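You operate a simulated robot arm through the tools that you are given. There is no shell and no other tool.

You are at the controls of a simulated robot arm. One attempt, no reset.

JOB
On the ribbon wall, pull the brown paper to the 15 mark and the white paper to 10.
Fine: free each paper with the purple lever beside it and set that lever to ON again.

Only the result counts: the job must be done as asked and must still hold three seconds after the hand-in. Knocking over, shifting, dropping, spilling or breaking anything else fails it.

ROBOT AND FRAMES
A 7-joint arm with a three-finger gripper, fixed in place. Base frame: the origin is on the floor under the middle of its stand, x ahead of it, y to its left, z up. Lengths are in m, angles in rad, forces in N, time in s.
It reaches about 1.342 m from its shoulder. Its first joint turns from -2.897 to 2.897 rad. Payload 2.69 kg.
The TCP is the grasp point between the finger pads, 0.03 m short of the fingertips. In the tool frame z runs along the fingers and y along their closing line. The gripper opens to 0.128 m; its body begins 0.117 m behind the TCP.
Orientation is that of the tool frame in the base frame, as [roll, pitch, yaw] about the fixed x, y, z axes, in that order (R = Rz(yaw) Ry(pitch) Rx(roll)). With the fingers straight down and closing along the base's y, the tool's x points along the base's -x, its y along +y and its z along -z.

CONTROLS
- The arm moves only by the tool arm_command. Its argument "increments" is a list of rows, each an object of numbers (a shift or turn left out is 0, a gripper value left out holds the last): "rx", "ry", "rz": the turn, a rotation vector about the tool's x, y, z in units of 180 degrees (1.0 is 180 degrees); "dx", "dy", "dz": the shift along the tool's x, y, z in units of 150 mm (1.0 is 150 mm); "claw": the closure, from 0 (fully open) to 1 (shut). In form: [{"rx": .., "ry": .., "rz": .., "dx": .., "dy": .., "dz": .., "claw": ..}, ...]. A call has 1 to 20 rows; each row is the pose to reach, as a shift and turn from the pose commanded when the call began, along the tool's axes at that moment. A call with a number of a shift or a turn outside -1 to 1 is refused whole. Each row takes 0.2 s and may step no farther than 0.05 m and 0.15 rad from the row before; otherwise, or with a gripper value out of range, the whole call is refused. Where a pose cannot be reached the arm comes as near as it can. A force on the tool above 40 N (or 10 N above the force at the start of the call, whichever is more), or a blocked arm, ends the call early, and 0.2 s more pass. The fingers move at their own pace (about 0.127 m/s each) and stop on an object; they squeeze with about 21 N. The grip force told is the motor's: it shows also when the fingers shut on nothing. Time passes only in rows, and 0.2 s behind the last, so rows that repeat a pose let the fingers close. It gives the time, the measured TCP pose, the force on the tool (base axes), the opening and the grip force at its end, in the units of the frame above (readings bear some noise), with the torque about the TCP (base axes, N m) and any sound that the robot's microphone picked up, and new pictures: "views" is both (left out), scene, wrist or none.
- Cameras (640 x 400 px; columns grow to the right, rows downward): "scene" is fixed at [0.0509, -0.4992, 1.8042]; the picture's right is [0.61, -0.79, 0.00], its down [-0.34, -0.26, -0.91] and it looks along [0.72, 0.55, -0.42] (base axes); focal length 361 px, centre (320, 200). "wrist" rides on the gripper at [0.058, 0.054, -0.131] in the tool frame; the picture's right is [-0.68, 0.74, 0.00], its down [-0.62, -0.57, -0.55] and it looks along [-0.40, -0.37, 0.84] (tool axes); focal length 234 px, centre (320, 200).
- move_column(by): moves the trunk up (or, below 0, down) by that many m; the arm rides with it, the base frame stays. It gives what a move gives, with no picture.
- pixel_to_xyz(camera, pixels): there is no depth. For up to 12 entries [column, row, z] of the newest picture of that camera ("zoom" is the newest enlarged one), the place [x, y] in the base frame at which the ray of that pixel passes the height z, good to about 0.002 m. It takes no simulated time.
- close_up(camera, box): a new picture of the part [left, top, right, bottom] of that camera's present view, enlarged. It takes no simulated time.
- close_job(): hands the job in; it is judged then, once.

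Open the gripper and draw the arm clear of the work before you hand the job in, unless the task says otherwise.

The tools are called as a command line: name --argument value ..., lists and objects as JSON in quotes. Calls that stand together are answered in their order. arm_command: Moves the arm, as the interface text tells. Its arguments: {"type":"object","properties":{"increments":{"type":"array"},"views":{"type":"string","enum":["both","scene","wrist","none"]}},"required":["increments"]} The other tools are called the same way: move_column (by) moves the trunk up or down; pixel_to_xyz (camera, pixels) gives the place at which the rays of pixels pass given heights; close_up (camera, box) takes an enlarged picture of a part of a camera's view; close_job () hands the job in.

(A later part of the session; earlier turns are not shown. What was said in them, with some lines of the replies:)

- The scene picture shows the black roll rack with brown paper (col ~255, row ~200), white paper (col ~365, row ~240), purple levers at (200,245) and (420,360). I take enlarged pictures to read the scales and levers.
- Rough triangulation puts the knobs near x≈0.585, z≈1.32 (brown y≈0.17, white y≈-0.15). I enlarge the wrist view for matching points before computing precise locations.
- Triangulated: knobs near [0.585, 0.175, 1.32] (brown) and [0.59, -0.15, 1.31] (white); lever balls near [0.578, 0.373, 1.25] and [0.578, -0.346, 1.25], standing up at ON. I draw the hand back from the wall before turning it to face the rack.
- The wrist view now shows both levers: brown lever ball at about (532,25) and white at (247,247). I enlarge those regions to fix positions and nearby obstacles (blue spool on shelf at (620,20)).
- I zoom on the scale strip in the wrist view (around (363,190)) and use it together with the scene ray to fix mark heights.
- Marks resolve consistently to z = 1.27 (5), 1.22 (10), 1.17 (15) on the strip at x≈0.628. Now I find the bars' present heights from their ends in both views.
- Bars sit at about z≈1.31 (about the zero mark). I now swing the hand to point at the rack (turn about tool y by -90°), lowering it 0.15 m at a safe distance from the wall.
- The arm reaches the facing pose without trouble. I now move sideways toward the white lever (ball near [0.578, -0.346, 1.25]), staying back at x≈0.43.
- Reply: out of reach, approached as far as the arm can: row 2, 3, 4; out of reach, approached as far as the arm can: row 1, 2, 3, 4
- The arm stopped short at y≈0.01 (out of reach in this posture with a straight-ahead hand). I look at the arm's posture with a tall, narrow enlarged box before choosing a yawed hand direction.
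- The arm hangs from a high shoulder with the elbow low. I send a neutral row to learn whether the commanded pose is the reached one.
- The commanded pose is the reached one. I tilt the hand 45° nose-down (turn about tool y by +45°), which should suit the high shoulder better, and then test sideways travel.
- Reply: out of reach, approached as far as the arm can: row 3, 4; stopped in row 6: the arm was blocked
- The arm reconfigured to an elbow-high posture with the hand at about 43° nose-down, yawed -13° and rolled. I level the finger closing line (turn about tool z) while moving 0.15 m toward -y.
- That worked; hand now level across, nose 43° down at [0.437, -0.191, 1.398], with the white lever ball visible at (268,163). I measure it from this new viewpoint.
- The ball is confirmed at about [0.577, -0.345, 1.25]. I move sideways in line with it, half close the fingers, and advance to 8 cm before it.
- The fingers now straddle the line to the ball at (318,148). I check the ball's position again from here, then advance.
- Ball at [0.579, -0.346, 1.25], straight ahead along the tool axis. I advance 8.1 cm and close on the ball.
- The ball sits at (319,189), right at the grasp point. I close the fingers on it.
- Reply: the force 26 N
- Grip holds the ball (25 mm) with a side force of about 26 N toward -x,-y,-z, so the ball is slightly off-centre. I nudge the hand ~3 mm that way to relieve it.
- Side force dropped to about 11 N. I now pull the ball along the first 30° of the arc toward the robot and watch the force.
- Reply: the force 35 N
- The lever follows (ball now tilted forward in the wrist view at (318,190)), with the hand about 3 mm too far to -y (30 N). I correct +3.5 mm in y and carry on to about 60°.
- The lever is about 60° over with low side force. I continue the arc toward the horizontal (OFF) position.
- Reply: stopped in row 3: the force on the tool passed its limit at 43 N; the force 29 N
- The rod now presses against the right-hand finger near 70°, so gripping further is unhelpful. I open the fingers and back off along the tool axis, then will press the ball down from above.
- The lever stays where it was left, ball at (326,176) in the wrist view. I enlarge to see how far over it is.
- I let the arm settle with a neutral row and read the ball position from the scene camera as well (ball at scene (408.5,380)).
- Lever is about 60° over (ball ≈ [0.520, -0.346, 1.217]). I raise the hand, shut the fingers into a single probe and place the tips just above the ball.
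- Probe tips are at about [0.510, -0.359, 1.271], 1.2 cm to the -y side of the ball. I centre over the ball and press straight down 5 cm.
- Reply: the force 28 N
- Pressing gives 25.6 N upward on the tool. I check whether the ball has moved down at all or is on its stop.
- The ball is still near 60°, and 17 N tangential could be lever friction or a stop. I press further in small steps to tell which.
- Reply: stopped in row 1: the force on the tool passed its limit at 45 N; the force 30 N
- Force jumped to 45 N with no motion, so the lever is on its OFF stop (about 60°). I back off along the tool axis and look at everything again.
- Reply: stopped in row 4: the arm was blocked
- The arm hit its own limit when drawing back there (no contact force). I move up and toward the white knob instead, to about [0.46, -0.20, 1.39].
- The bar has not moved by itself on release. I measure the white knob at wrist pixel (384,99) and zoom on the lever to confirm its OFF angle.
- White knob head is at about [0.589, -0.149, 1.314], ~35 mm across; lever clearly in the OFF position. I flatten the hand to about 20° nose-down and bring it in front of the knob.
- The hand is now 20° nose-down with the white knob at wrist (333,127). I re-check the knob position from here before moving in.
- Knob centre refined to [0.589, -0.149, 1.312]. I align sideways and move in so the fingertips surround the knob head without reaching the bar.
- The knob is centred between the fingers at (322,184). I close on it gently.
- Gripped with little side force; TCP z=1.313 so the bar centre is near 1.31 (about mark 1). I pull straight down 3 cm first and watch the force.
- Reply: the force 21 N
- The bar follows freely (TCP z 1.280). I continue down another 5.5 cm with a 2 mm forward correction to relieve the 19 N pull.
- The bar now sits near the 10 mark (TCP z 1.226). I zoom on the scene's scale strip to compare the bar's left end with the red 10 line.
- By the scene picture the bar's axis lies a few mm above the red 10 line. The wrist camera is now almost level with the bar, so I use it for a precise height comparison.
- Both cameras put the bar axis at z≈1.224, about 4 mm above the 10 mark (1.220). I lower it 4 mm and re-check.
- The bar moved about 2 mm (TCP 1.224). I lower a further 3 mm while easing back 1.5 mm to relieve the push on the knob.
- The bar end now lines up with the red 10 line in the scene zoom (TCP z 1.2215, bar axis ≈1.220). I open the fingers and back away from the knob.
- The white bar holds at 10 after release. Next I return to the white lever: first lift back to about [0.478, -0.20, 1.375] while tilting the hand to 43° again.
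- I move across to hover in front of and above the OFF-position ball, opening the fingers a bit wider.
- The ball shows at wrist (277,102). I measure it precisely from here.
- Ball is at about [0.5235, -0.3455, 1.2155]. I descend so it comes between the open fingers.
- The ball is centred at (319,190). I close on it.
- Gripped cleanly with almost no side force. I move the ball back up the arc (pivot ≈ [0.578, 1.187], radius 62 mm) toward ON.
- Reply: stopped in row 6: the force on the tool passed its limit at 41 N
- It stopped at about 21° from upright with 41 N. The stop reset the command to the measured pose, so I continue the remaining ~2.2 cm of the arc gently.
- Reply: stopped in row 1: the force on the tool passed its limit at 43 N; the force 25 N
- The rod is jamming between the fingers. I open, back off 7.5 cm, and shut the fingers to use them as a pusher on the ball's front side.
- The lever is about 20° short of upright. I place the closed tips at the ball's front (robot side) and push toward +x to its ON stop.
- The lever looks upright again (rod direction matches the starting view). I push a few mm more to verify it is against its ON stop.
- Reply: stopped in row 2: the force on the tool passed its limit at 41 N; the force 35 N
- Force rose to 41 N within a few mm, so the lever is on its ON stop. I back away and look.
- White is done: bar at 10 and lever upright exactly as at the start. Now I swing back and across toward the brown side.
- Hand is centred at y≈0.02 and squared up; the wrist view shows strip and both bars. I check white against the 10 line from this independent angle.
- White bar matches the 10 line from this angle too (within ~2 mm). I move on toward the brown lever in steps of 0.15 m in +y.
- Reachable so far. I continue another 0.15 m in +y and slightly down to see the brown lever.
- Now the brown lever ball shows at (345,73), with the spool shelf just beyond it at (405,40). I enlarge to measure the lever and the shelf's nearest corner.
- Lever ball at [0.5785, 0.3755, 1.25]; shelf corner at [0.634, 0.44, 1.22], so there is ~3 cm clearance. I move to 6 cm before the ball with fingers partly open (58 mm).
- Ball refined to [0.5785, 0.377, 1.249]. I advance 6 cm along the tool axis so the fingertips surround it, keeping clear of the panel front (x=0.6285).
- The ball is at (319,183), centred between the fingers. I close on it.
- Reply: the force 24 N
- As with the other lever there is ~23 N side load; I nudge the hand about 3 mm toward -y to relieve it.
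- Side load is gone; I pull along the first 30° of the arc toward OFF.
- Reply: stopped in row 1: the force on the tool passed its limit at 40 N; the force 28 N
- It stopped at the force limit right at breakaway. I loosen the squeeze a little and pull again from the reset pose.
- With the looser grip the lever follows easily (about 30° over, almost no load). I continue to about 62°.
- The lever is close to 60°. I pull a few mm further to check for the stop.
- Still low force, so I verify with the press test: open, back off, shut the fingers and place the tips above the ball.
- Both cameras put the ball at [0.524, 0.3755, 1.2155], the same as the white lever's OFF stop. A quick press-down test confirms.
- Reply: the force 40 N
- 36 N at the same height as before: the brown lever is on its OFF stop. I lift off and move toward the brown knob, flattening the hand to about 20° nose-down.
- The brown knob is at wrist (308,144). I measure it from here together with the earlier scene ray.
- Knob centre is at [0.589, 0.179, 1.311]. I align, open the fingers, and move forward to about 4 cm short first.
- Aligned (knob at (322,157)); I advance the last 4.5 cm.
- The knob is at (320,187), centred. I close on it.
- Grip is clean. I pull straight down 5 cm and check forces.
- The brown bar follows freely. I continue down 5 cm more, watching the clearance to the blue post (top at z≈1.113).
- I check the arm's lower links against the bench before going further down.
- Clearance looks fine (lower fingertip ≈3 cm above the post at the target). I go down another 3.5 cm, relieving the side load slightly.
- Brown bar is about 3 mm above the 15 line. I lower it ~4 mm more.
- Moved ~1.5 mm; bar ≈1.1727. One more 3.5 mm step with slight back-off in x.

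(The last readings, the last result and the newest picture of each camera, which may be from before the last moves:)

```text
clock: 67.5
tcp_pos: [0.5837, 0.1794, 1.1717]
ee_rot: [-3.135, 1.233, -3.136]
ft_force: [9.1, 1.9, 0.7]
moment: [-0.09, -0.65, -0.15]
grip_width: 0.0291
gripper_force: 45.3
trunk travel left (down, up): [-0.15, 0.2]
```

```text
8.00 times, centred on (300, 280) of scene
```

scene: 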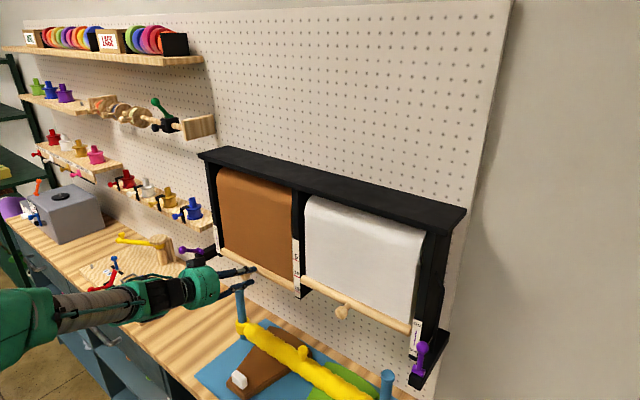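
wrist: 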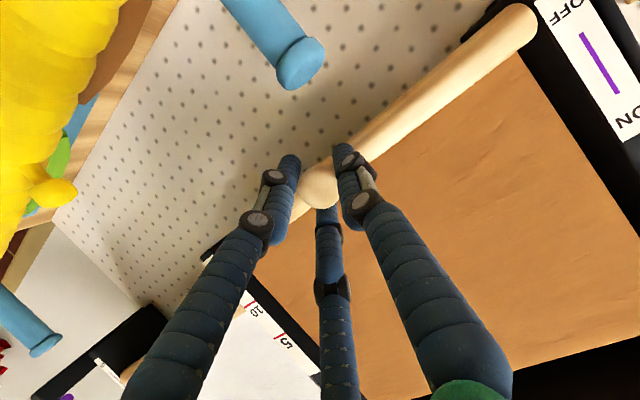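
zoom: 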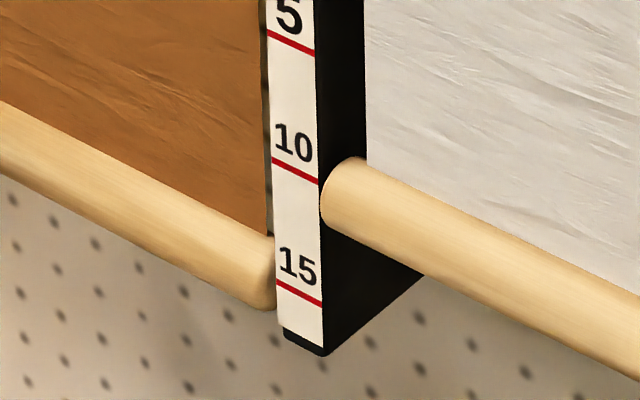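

The bar's right end now lines up with the red 15 line. I open the fingers moderately and withdraw back and up.

arm_command --increments '[{"claw": 0.7}, {"claw": 0.58}, {"claw": 0.55}, {"dz": -0.15}, {"dz": -0.3}, {"dz": -0.45, "dx": -0.08}, {"dz": -0.6, "dx": -0.25}]' --views "both"

close_up --camera "scene" --box '[275, 255, 325, 305]'

```text
clock: 69.1
tcp_pos: [0.5075, 0.1802, 1.2333]
ee_rot: [-3.132, 1.232, -3.134]
ft_force: [0.0, 0.3, 0.0]
moment: [-0.06, 0.03, 0.0]
grip_width: 0.0578
gripper_force: 0.1
trunk travel left (down, up): [-0.15, 0.2]
```

scene: 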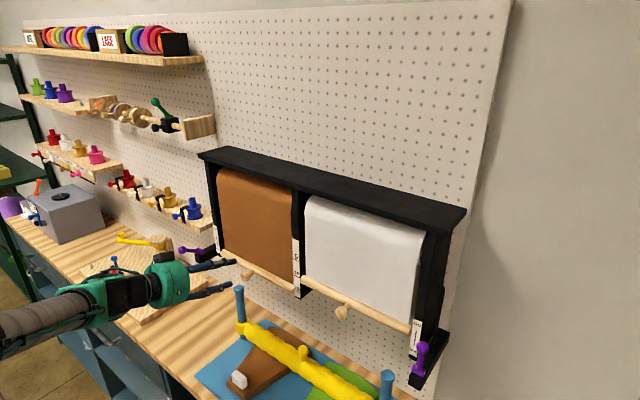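
wrist: 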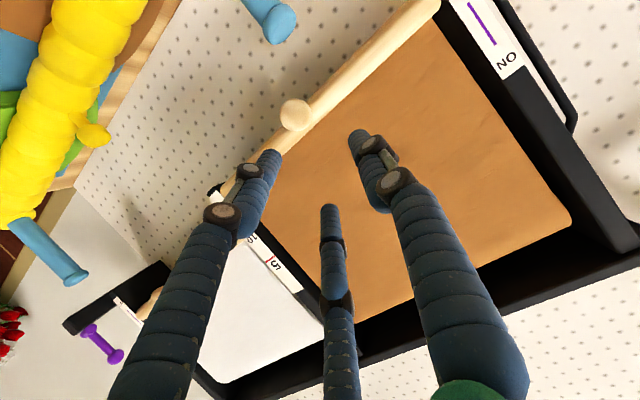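

```text
8.00 times, centred on (300, 280) of scene
```

zoom: 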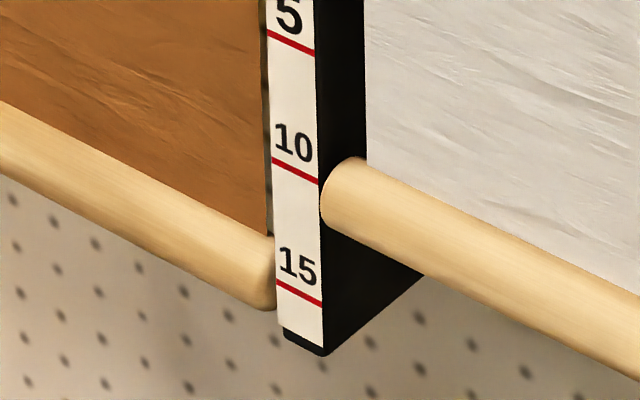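

Brown bar holds at 15 after release. I lift back and tilt the hand to 43° again, heading to the brown lever.

arm_command --increments '[{"ry": 0.026, "dx": -0.138, "dy": 0.067, "dz": -0.091}, {"ry": 0.052, "dx": -0.275, "dy": 0.133, "dz": -0.182}, {"ry": 0.077, "dx": -0.413, "dy": 0.2, "dz": -0.272}, {"ry": 0.103, "dx": -0.55, "dy": 0.266, "dz": -0.363}, {"ry": 0.129, "dx": -0.688, "dy": 0.333, "dz": -0.454}]' --views "none"

```text
clock: 70.3
tcp_pos: [0.4795, 0.2304, 1.3555]
ee_rot: [-3.139, 0.827, -3.139]
ft_force: [0.3, -0.8, 0.7]
moment: [0.04, -0.02, 0.05]
grip_width: 0.0575
gripper_force: 0.0
trunk travel left (down, up): [-0.15, 0.2]
```

arm_command --increments '[{"dx": 0.033, "dy": 0.193, "dz": 0.063, "claw": 0.4}, {"dx": 0.067, "dy": 0.387, "dz": 0.126}, {"dx": 0.1, "dy": 0.58, "dz": 0.19}, {"dx": 0.134, "dy": 0.774, "dz": 0.253}, {"dx": 0.167, "dy": 0.967, "dz": 0.316}, {"dx": 0.167, "dy": 0.967, "dz": 0.316}]' --views "both"

```text
clock: 71.7
tcp_pos: [0.4964, 0.3753, 1.3049]
ee_rot: [-3.136, 0.827, -3.14]
ft_force: [0.0, 0.3, 0.8]
moment: [-0.05, 0.0, -0.06]
grip_width: 0.0768
gripper_force: 0.0
trunk travel left (down, up): [-0.15, 0.2]
```

scene: 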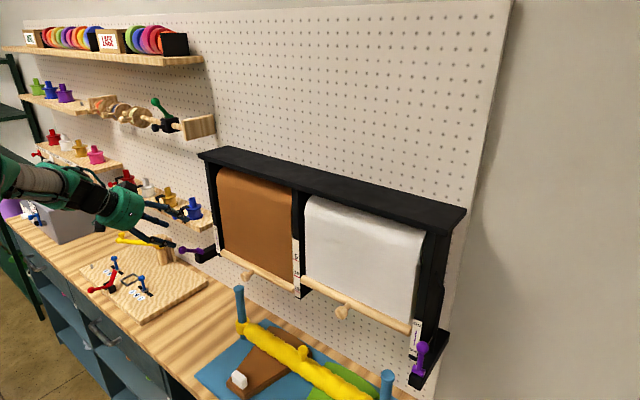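
wrist: 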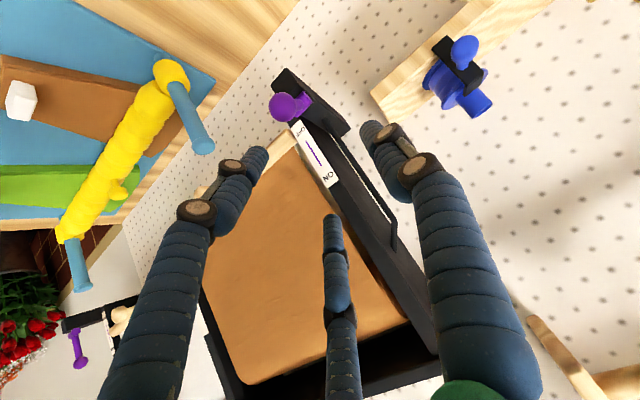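

The OFF-position ball shows at (290,105). I descend so that it enters between the fingers, as on the white side.

arm_command --increments '[{"dx": 0.098, "dz": 0.106}, {"dx": 0.195, "dz": 0.212}, {"dx": 0.236, "dz": 0.316}, {"dx": 0.278, "dz": 0.42}, {"dx": 0.319, "dz": 0.525}]' --views "both"

```text
clock: 72.9
tcp_pos: [0.5231, 0.3756, 1.2182]
ee_rot: [-3.137, 0.829, -3.139]
ft_force: [-0.2, -0.4, 0.3]
moment: [0.01, 0.02, -0.01]
grip_width: 0.0767
gripper_force: 0.2
trunk travel left (down, up): [-0.15, 0.2]
```

scene: 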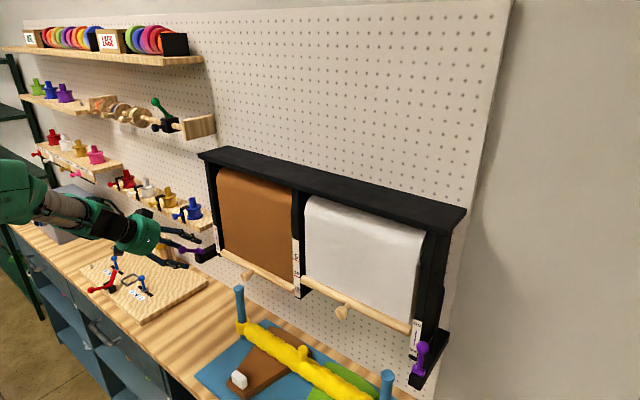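
wrist: 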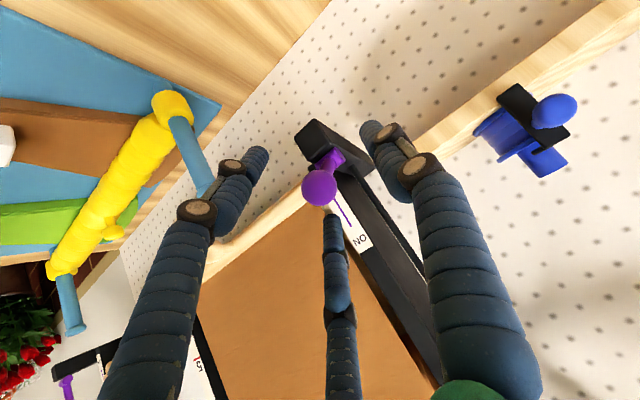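

The ball is centred at (320,187). I close lightly (loose cage) and raise it through the first half of the arc.

arm_command --increments '[{"claw": 0.7}, {"claw": 0.8}, {"claw": 0.8}, {"dx": -0.053, "dz": -0.009}, {"dx": -0.107, "dz": -0.013}, {"dx": -0.16, "dz": -0.008}, {"dx": -0.213, "dz": 0.001}]' --views "wrist"

```text
clock: 74.5
tcp_pos: [0.5457, 0.3752, 1.2394]
ee_rot: [-3.137, 0.83, -3.14]
ft_force: [-0.6, 0.2, -0.2]
moment: [-0.01, 0.05, 0.02]
grip_width: 0.0254
gripper_force: 0.0
trunk travel left (down, up): [-0.15, 0.2]
```

wrist: 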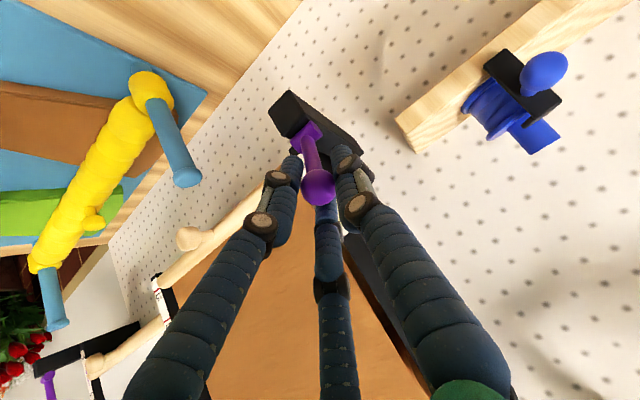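

It follows with nearly no force. I continue the arc to upright.

arm_command --increments '[{"dx": -0.053, "dz": 0.02}, {"dx": -0.105, "dz": 0.046}, {"dx": -0.15, "dz": 0.08}, {"dx": -0.194, "dz": 0.119}]' --views "both"

close_up --camera "scene" --box '[150, 190, 250, 280]'

```text
clock: 75.5
tcp_pos: [0.579, 0.3748, 1.2502]
ee_rot: [-3.138, 0.828, -3.14]
ft_force: [-3.0, -7.4, 1.1]
moment: [-0.24, 0.08, -0.03]
grip_width: 0.0288
gripper_force: 2.3
trunk travel left (down, up): [-0.15, 0.2]
```

scene: 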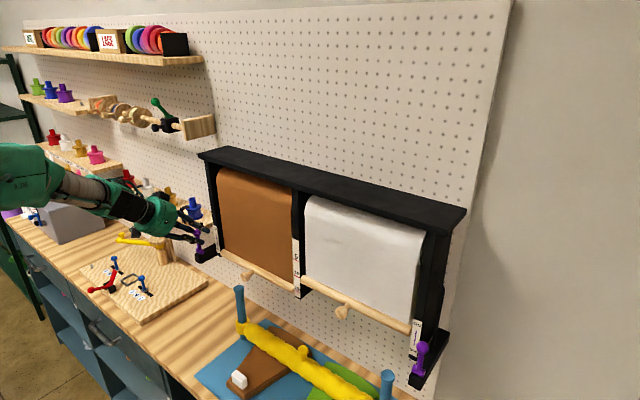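
wrist: 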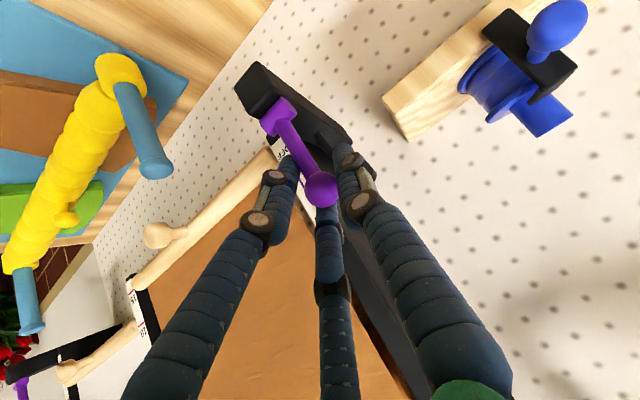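

```text
4.44 times, centred on (200, 235) of scene
```

zoom: 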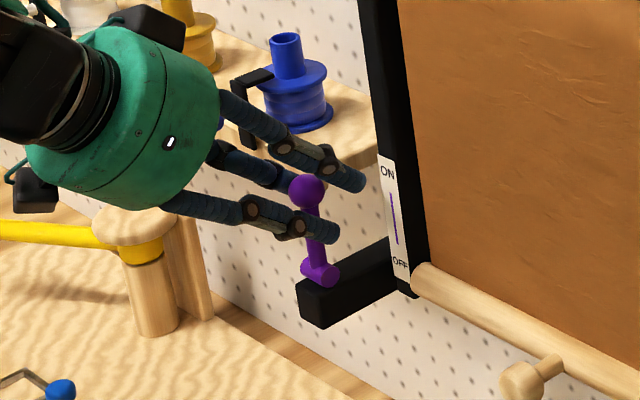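

The lever is nearly upright. I open slightly, back off, and shut the fingers to do the final push against the ON stop.

arm_command --increments '[{"claw": 0.68}, {"claw": 0.65}, {"dz": -0.13}, {"dz": -0.3, "claw": 0.6}, {"dz": -0.5}, {"dz": -0.5, "claw": 1.0}, {"dz": -0.5, "claw": 1.0}, {"dz": -0.5, "claw": 1.0}]' --views "both"

close_up --camera "wrist" --box '[250, 60, 390, 190]'

close_up --camera "scene" --box '[150, 190, 250, 280]'

```text
clock: 77.3
tcp_pos: [0.5242, 0.3757, 1.3008]
ee_rot: [-3.138, 0.829, -3.14]
ft_force: [0.3, -0.1, -0.4]
moment: [-0.02, 0.0, 0.02]
grip_width: 0.0024
gripper_force: 20.7
trunk travel left (down, up): [-0.15, 0.2]
```

scene: 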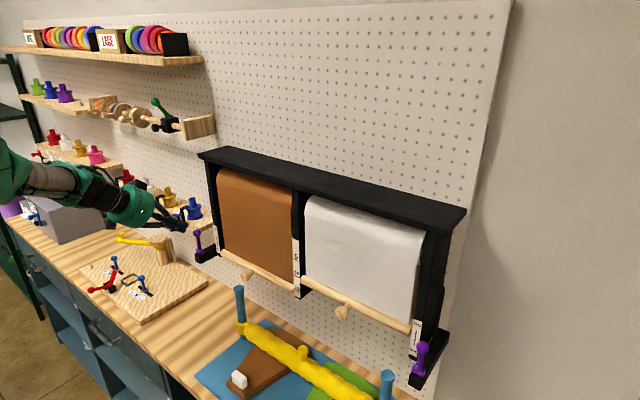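
wrist: 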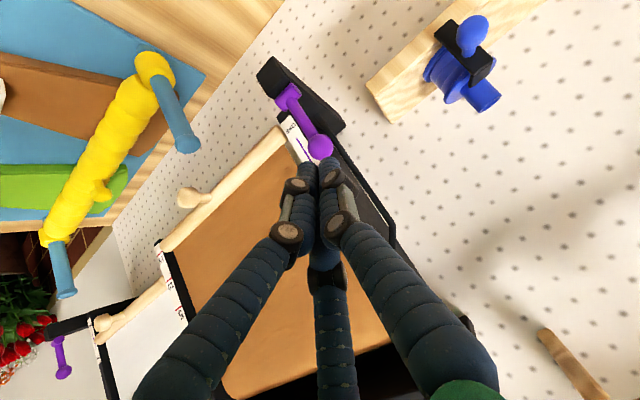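

```text
3.08 times, centred on (320, 125) of wrist
```

zoom: 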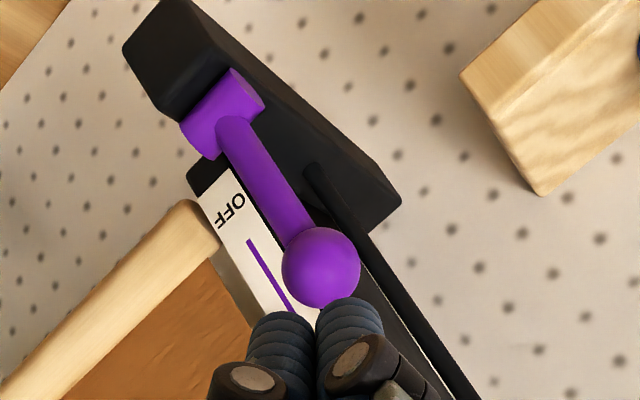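

```text
4.44 times, centred on (200, 235) of scene
```

zoom: 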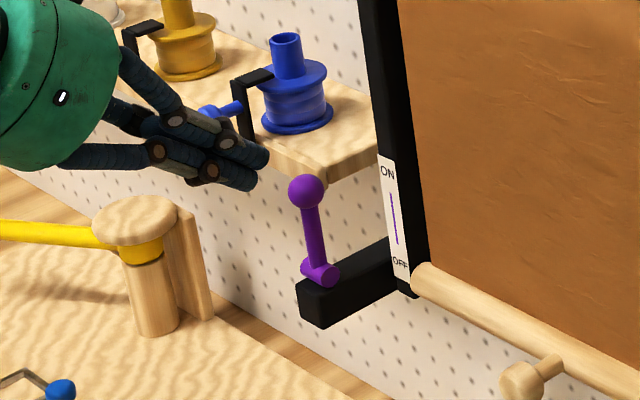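

The lever looks the same as at the start (scene ball pixel ≈(196.9,233)). I do the final push with the closed tips to be sure it sits on its ON stop.

arm_command --increments '[{"dx": 0.1, "dz": 0.05}, {"dx": 0.203, "dz": 0.103}, {"dx": 0.158, "dz": 0.152}, {"dx": 0.113, "dz": 0.201}, {"dx": 0.09, "dz": 0.226}, {"dx": 0.068, "dz": 0.25}, {"dx": 0.045, "dz": 0.275}]' --views "none"

```text
clock: 78.9
tcp_pos: [0.5476, 0.3748, 1.2688]
ee_rot: [-3.138, 0.829, -3.141]
ft_force: [-16.6, 1.0, 4.4]
moment: [0.02, 0.07, 0.0]
grip_width: 0.006
gripper_force: 20.9
trunk travel left (down, up): [-0.15, 0.2]
```

arm_command --increments '[{"dx": -0.014, "dz": 0.015}, {"dx": -0.027, "dz": 0.029}]' --views "none"

```text
clock: 79.5
tcp_pos: [0.5495, 0.375, 1.2689]
ee_rot: [-3.14, 0.829, -3.141]
ft_force: [-32.5, -4.6, 10.6]
moment: [0.02, 0.17, -0.11]
grip_width: 0.006
gripper_force: 31.7
trunk travel left (down, up): [-0.15, 0.2]
stopped in row 2: the force on the tool passed its limit at 42 N (the readings are from after the stop); the commanded pose is now the measured one
```

42 N with no further motion: the brown lever is on its ON stop. I back off to a clear position and verify everything.

arm_command --increments '[{"dz": -0.12}, {"dz": -0.27}, {"dz": -0.42, "dx": -0.1}, {"dz": -0.57, "dx": -0.2, "dy": -0.1}, {"dz": -0.72, "dx": -0.3, "dy": -0.25}, {"dz": -0.8, "dx": -0.3, "dy": -0.45, "claw": 0.5}]' --views "none"

arm_command --increments '[{"dy": -0.2, "dx": -0.03, "dz": -0.03}, {"dy": -0.4, "dx": -0.06, "dz": -0.06}, {"dy": -0.6, "dx": -0.09, "dz": -0.09}, {"dy": -0.8, "dx": -0.12, "dz": -0.12, "claw": 0.2}]' --views "both"

close_up --camera "scene" --box '[275, 255, 325, 305]'

close_up --camera "scene" --box '[180, 210, 250, 280]'

close_up --camera "scene" --box '[380, 300, 470, 400]'

```text
clock: 80.8
tcp_pos: [0.4939, 0.3075, 1.3805]
ee_rot: [-3.138, 0.826, -3.139]
ft_force: [-0.7, 0.7, -0.2]
moment: [-0.01, 0.01, -0.02]
grip_width: 0.0639
gripper_force: 0.1
trunk travel left (down, up): [-0.15, 0.2]
```

```text
clock: 81.8
tcp_pos: [0.4928, 0.1889, 1.4053]
ee_rot: [-3.138, 0.827, -3.141]
ft_force: [1.0, 1.3, 0.0]
moment: [-0.05, 0.06, -0.04]
grip_width: 0.1023
gripper_force: 0.1
trunk travel left (down, up): [-0.15, 0.2]
```

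scene: 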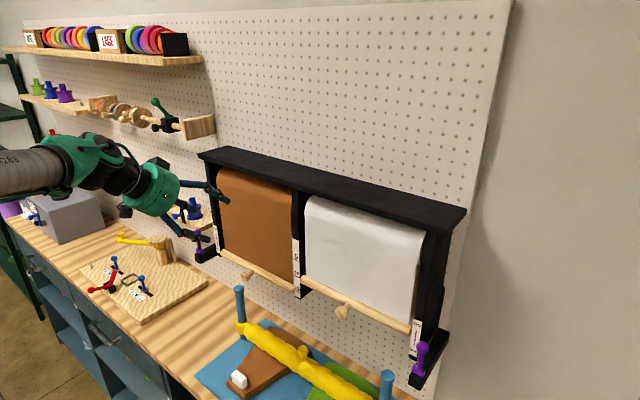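
wrist: 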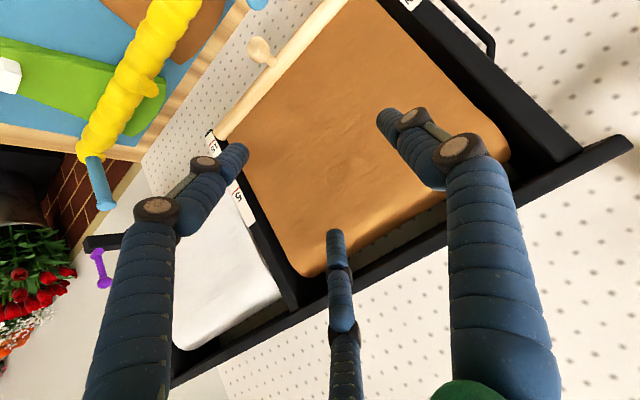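

```text
8.00 times, centred on (300, 280) of scene
```

zoom: 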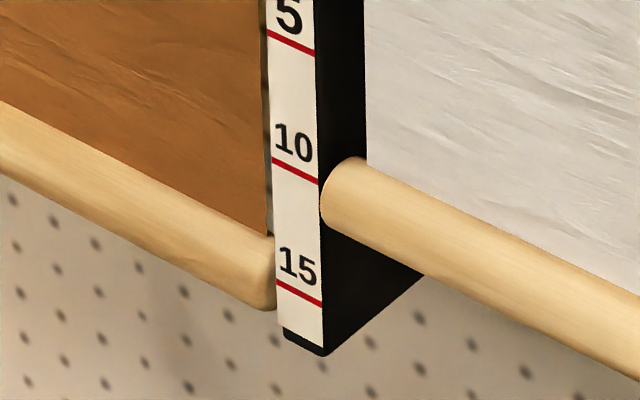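

```text
5.71 times, centred on (215, 245) of scene
```

zoom: 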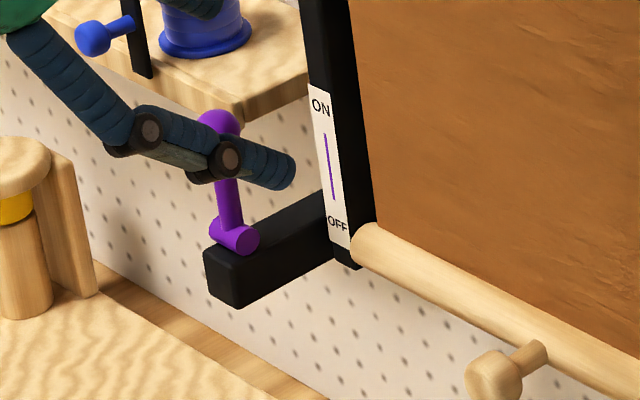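

```text
4.00 times, centred on (425, 350) of scene
```

zoom: 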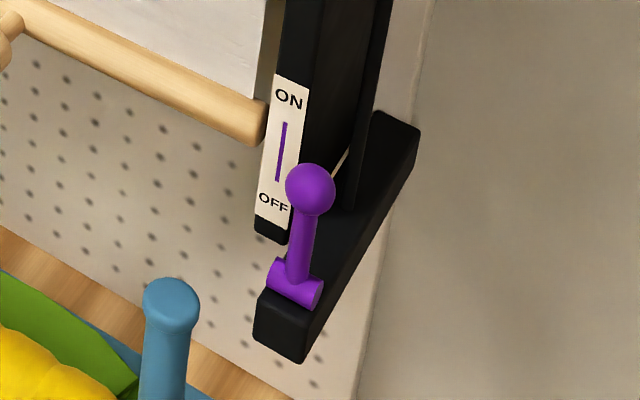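

Both levers stand upright at ON, white bar at 10 and brown bar at 15. I withdraw the hand further from the wall, fully open the gripper, and let time pass to see that all holds.

arm_command --increments '[{"dx": 0.006, "dy": -0.08, "dz": -0.13, "claw": 0.0}, {"dx": 0.012, "dy": -0.16, "dz": -0.26}, {"dx": 0.018, "dy": -0.25, "dz": -0.39}, {"dx": 0.025, "dy": -0.333, "dz": -0.52}, {"dx": 0.025, "dy": -0.333, "dz": -0.52}, {"dx": 0.025, "dy": -0.333, "dz": -0.52}, {"dx": 0.025, "dy": -0.333, "dz": -0.52}]' --views "both"

close_up --camera "scene" --box '[275, 255, 325, 305]'

close_up --camera "scene" --box '[180, 210, 250, 280]'

close_up --camera "scene" --box '[0, 60, 240, 320]'

```text
clock: 83.5
tcp_pos: [0.4341, 0.1382, 1.4581]
ee_rot: [-3.139, 0.827, -3.141]
ft_force: [0.3, 0.6, 0.5]
moment: [0.02, 0.02, -0.02]
grip_width: 0.128
gripper_force: 0.0
trunk travel left (down, up): [-0.15, 0.2]
```

scene: 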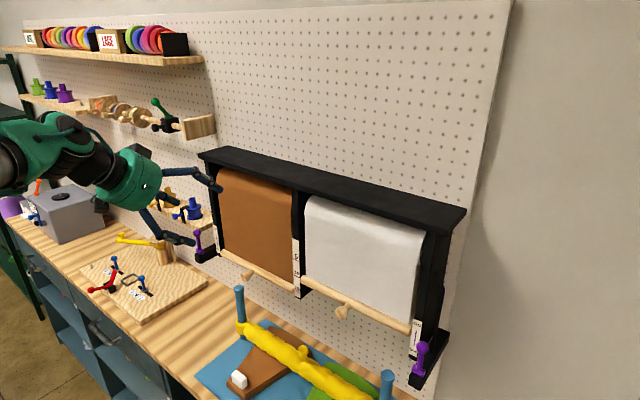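
wrist: 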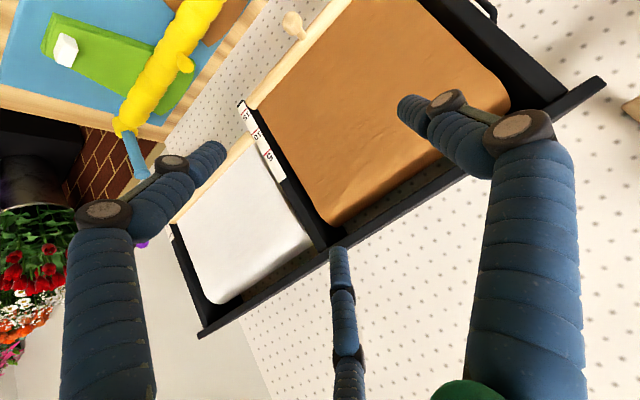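

```text
8.00 times, centred on (300, 280) of scene
```

zoom: 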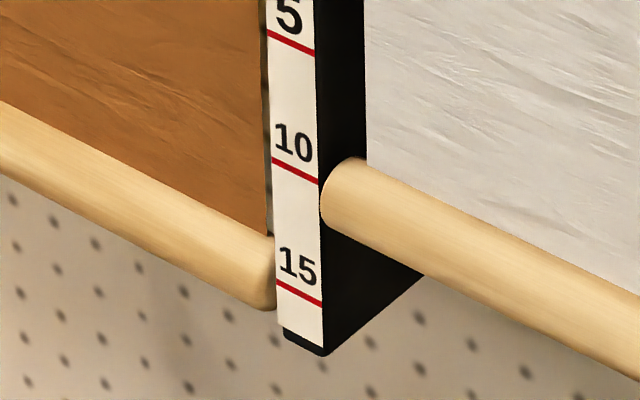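

```text
5.71 times, centred on (215, 245) of scene
```

zoom: 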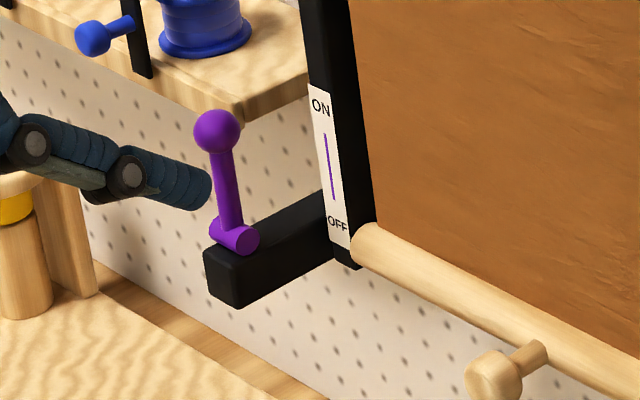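

```text
1.54 times, centred on (120, 190) of scene
```

zoom: 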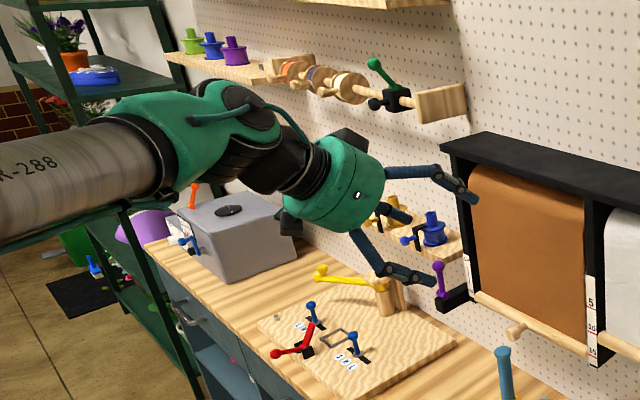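

Both bars hold at their marks, both levers match their starting ON position, the gripper is open and clear, and nothing else has moved. I hand the job in.

close_job

```text
The job is handed in.
```

I pulled the brown paper to the 15 mark and the white paper to the 10 mark, then handed the job in. By my last camera readings, each bar's centre is within about 2 mm of its red line. I took the bar's centre, not its lower edge, as the point to line up with the mark.

- **Levers:** I freed each paper by moving its lever to the OFF stop. Afterwards I pushed each lever back until it sat firmly against its ON stop. Both levers look the same as at the start.
- **Holding:** both bars stayed in place after I let go of the knobs and reset the levers, with no movement in the last pictures.
- **Surroundings:** the gripper is fully open and clear of the rack, and nothing else in the pictures had moved.

The tool gave no verdict on the hand-in, so I don't know how it was judged.
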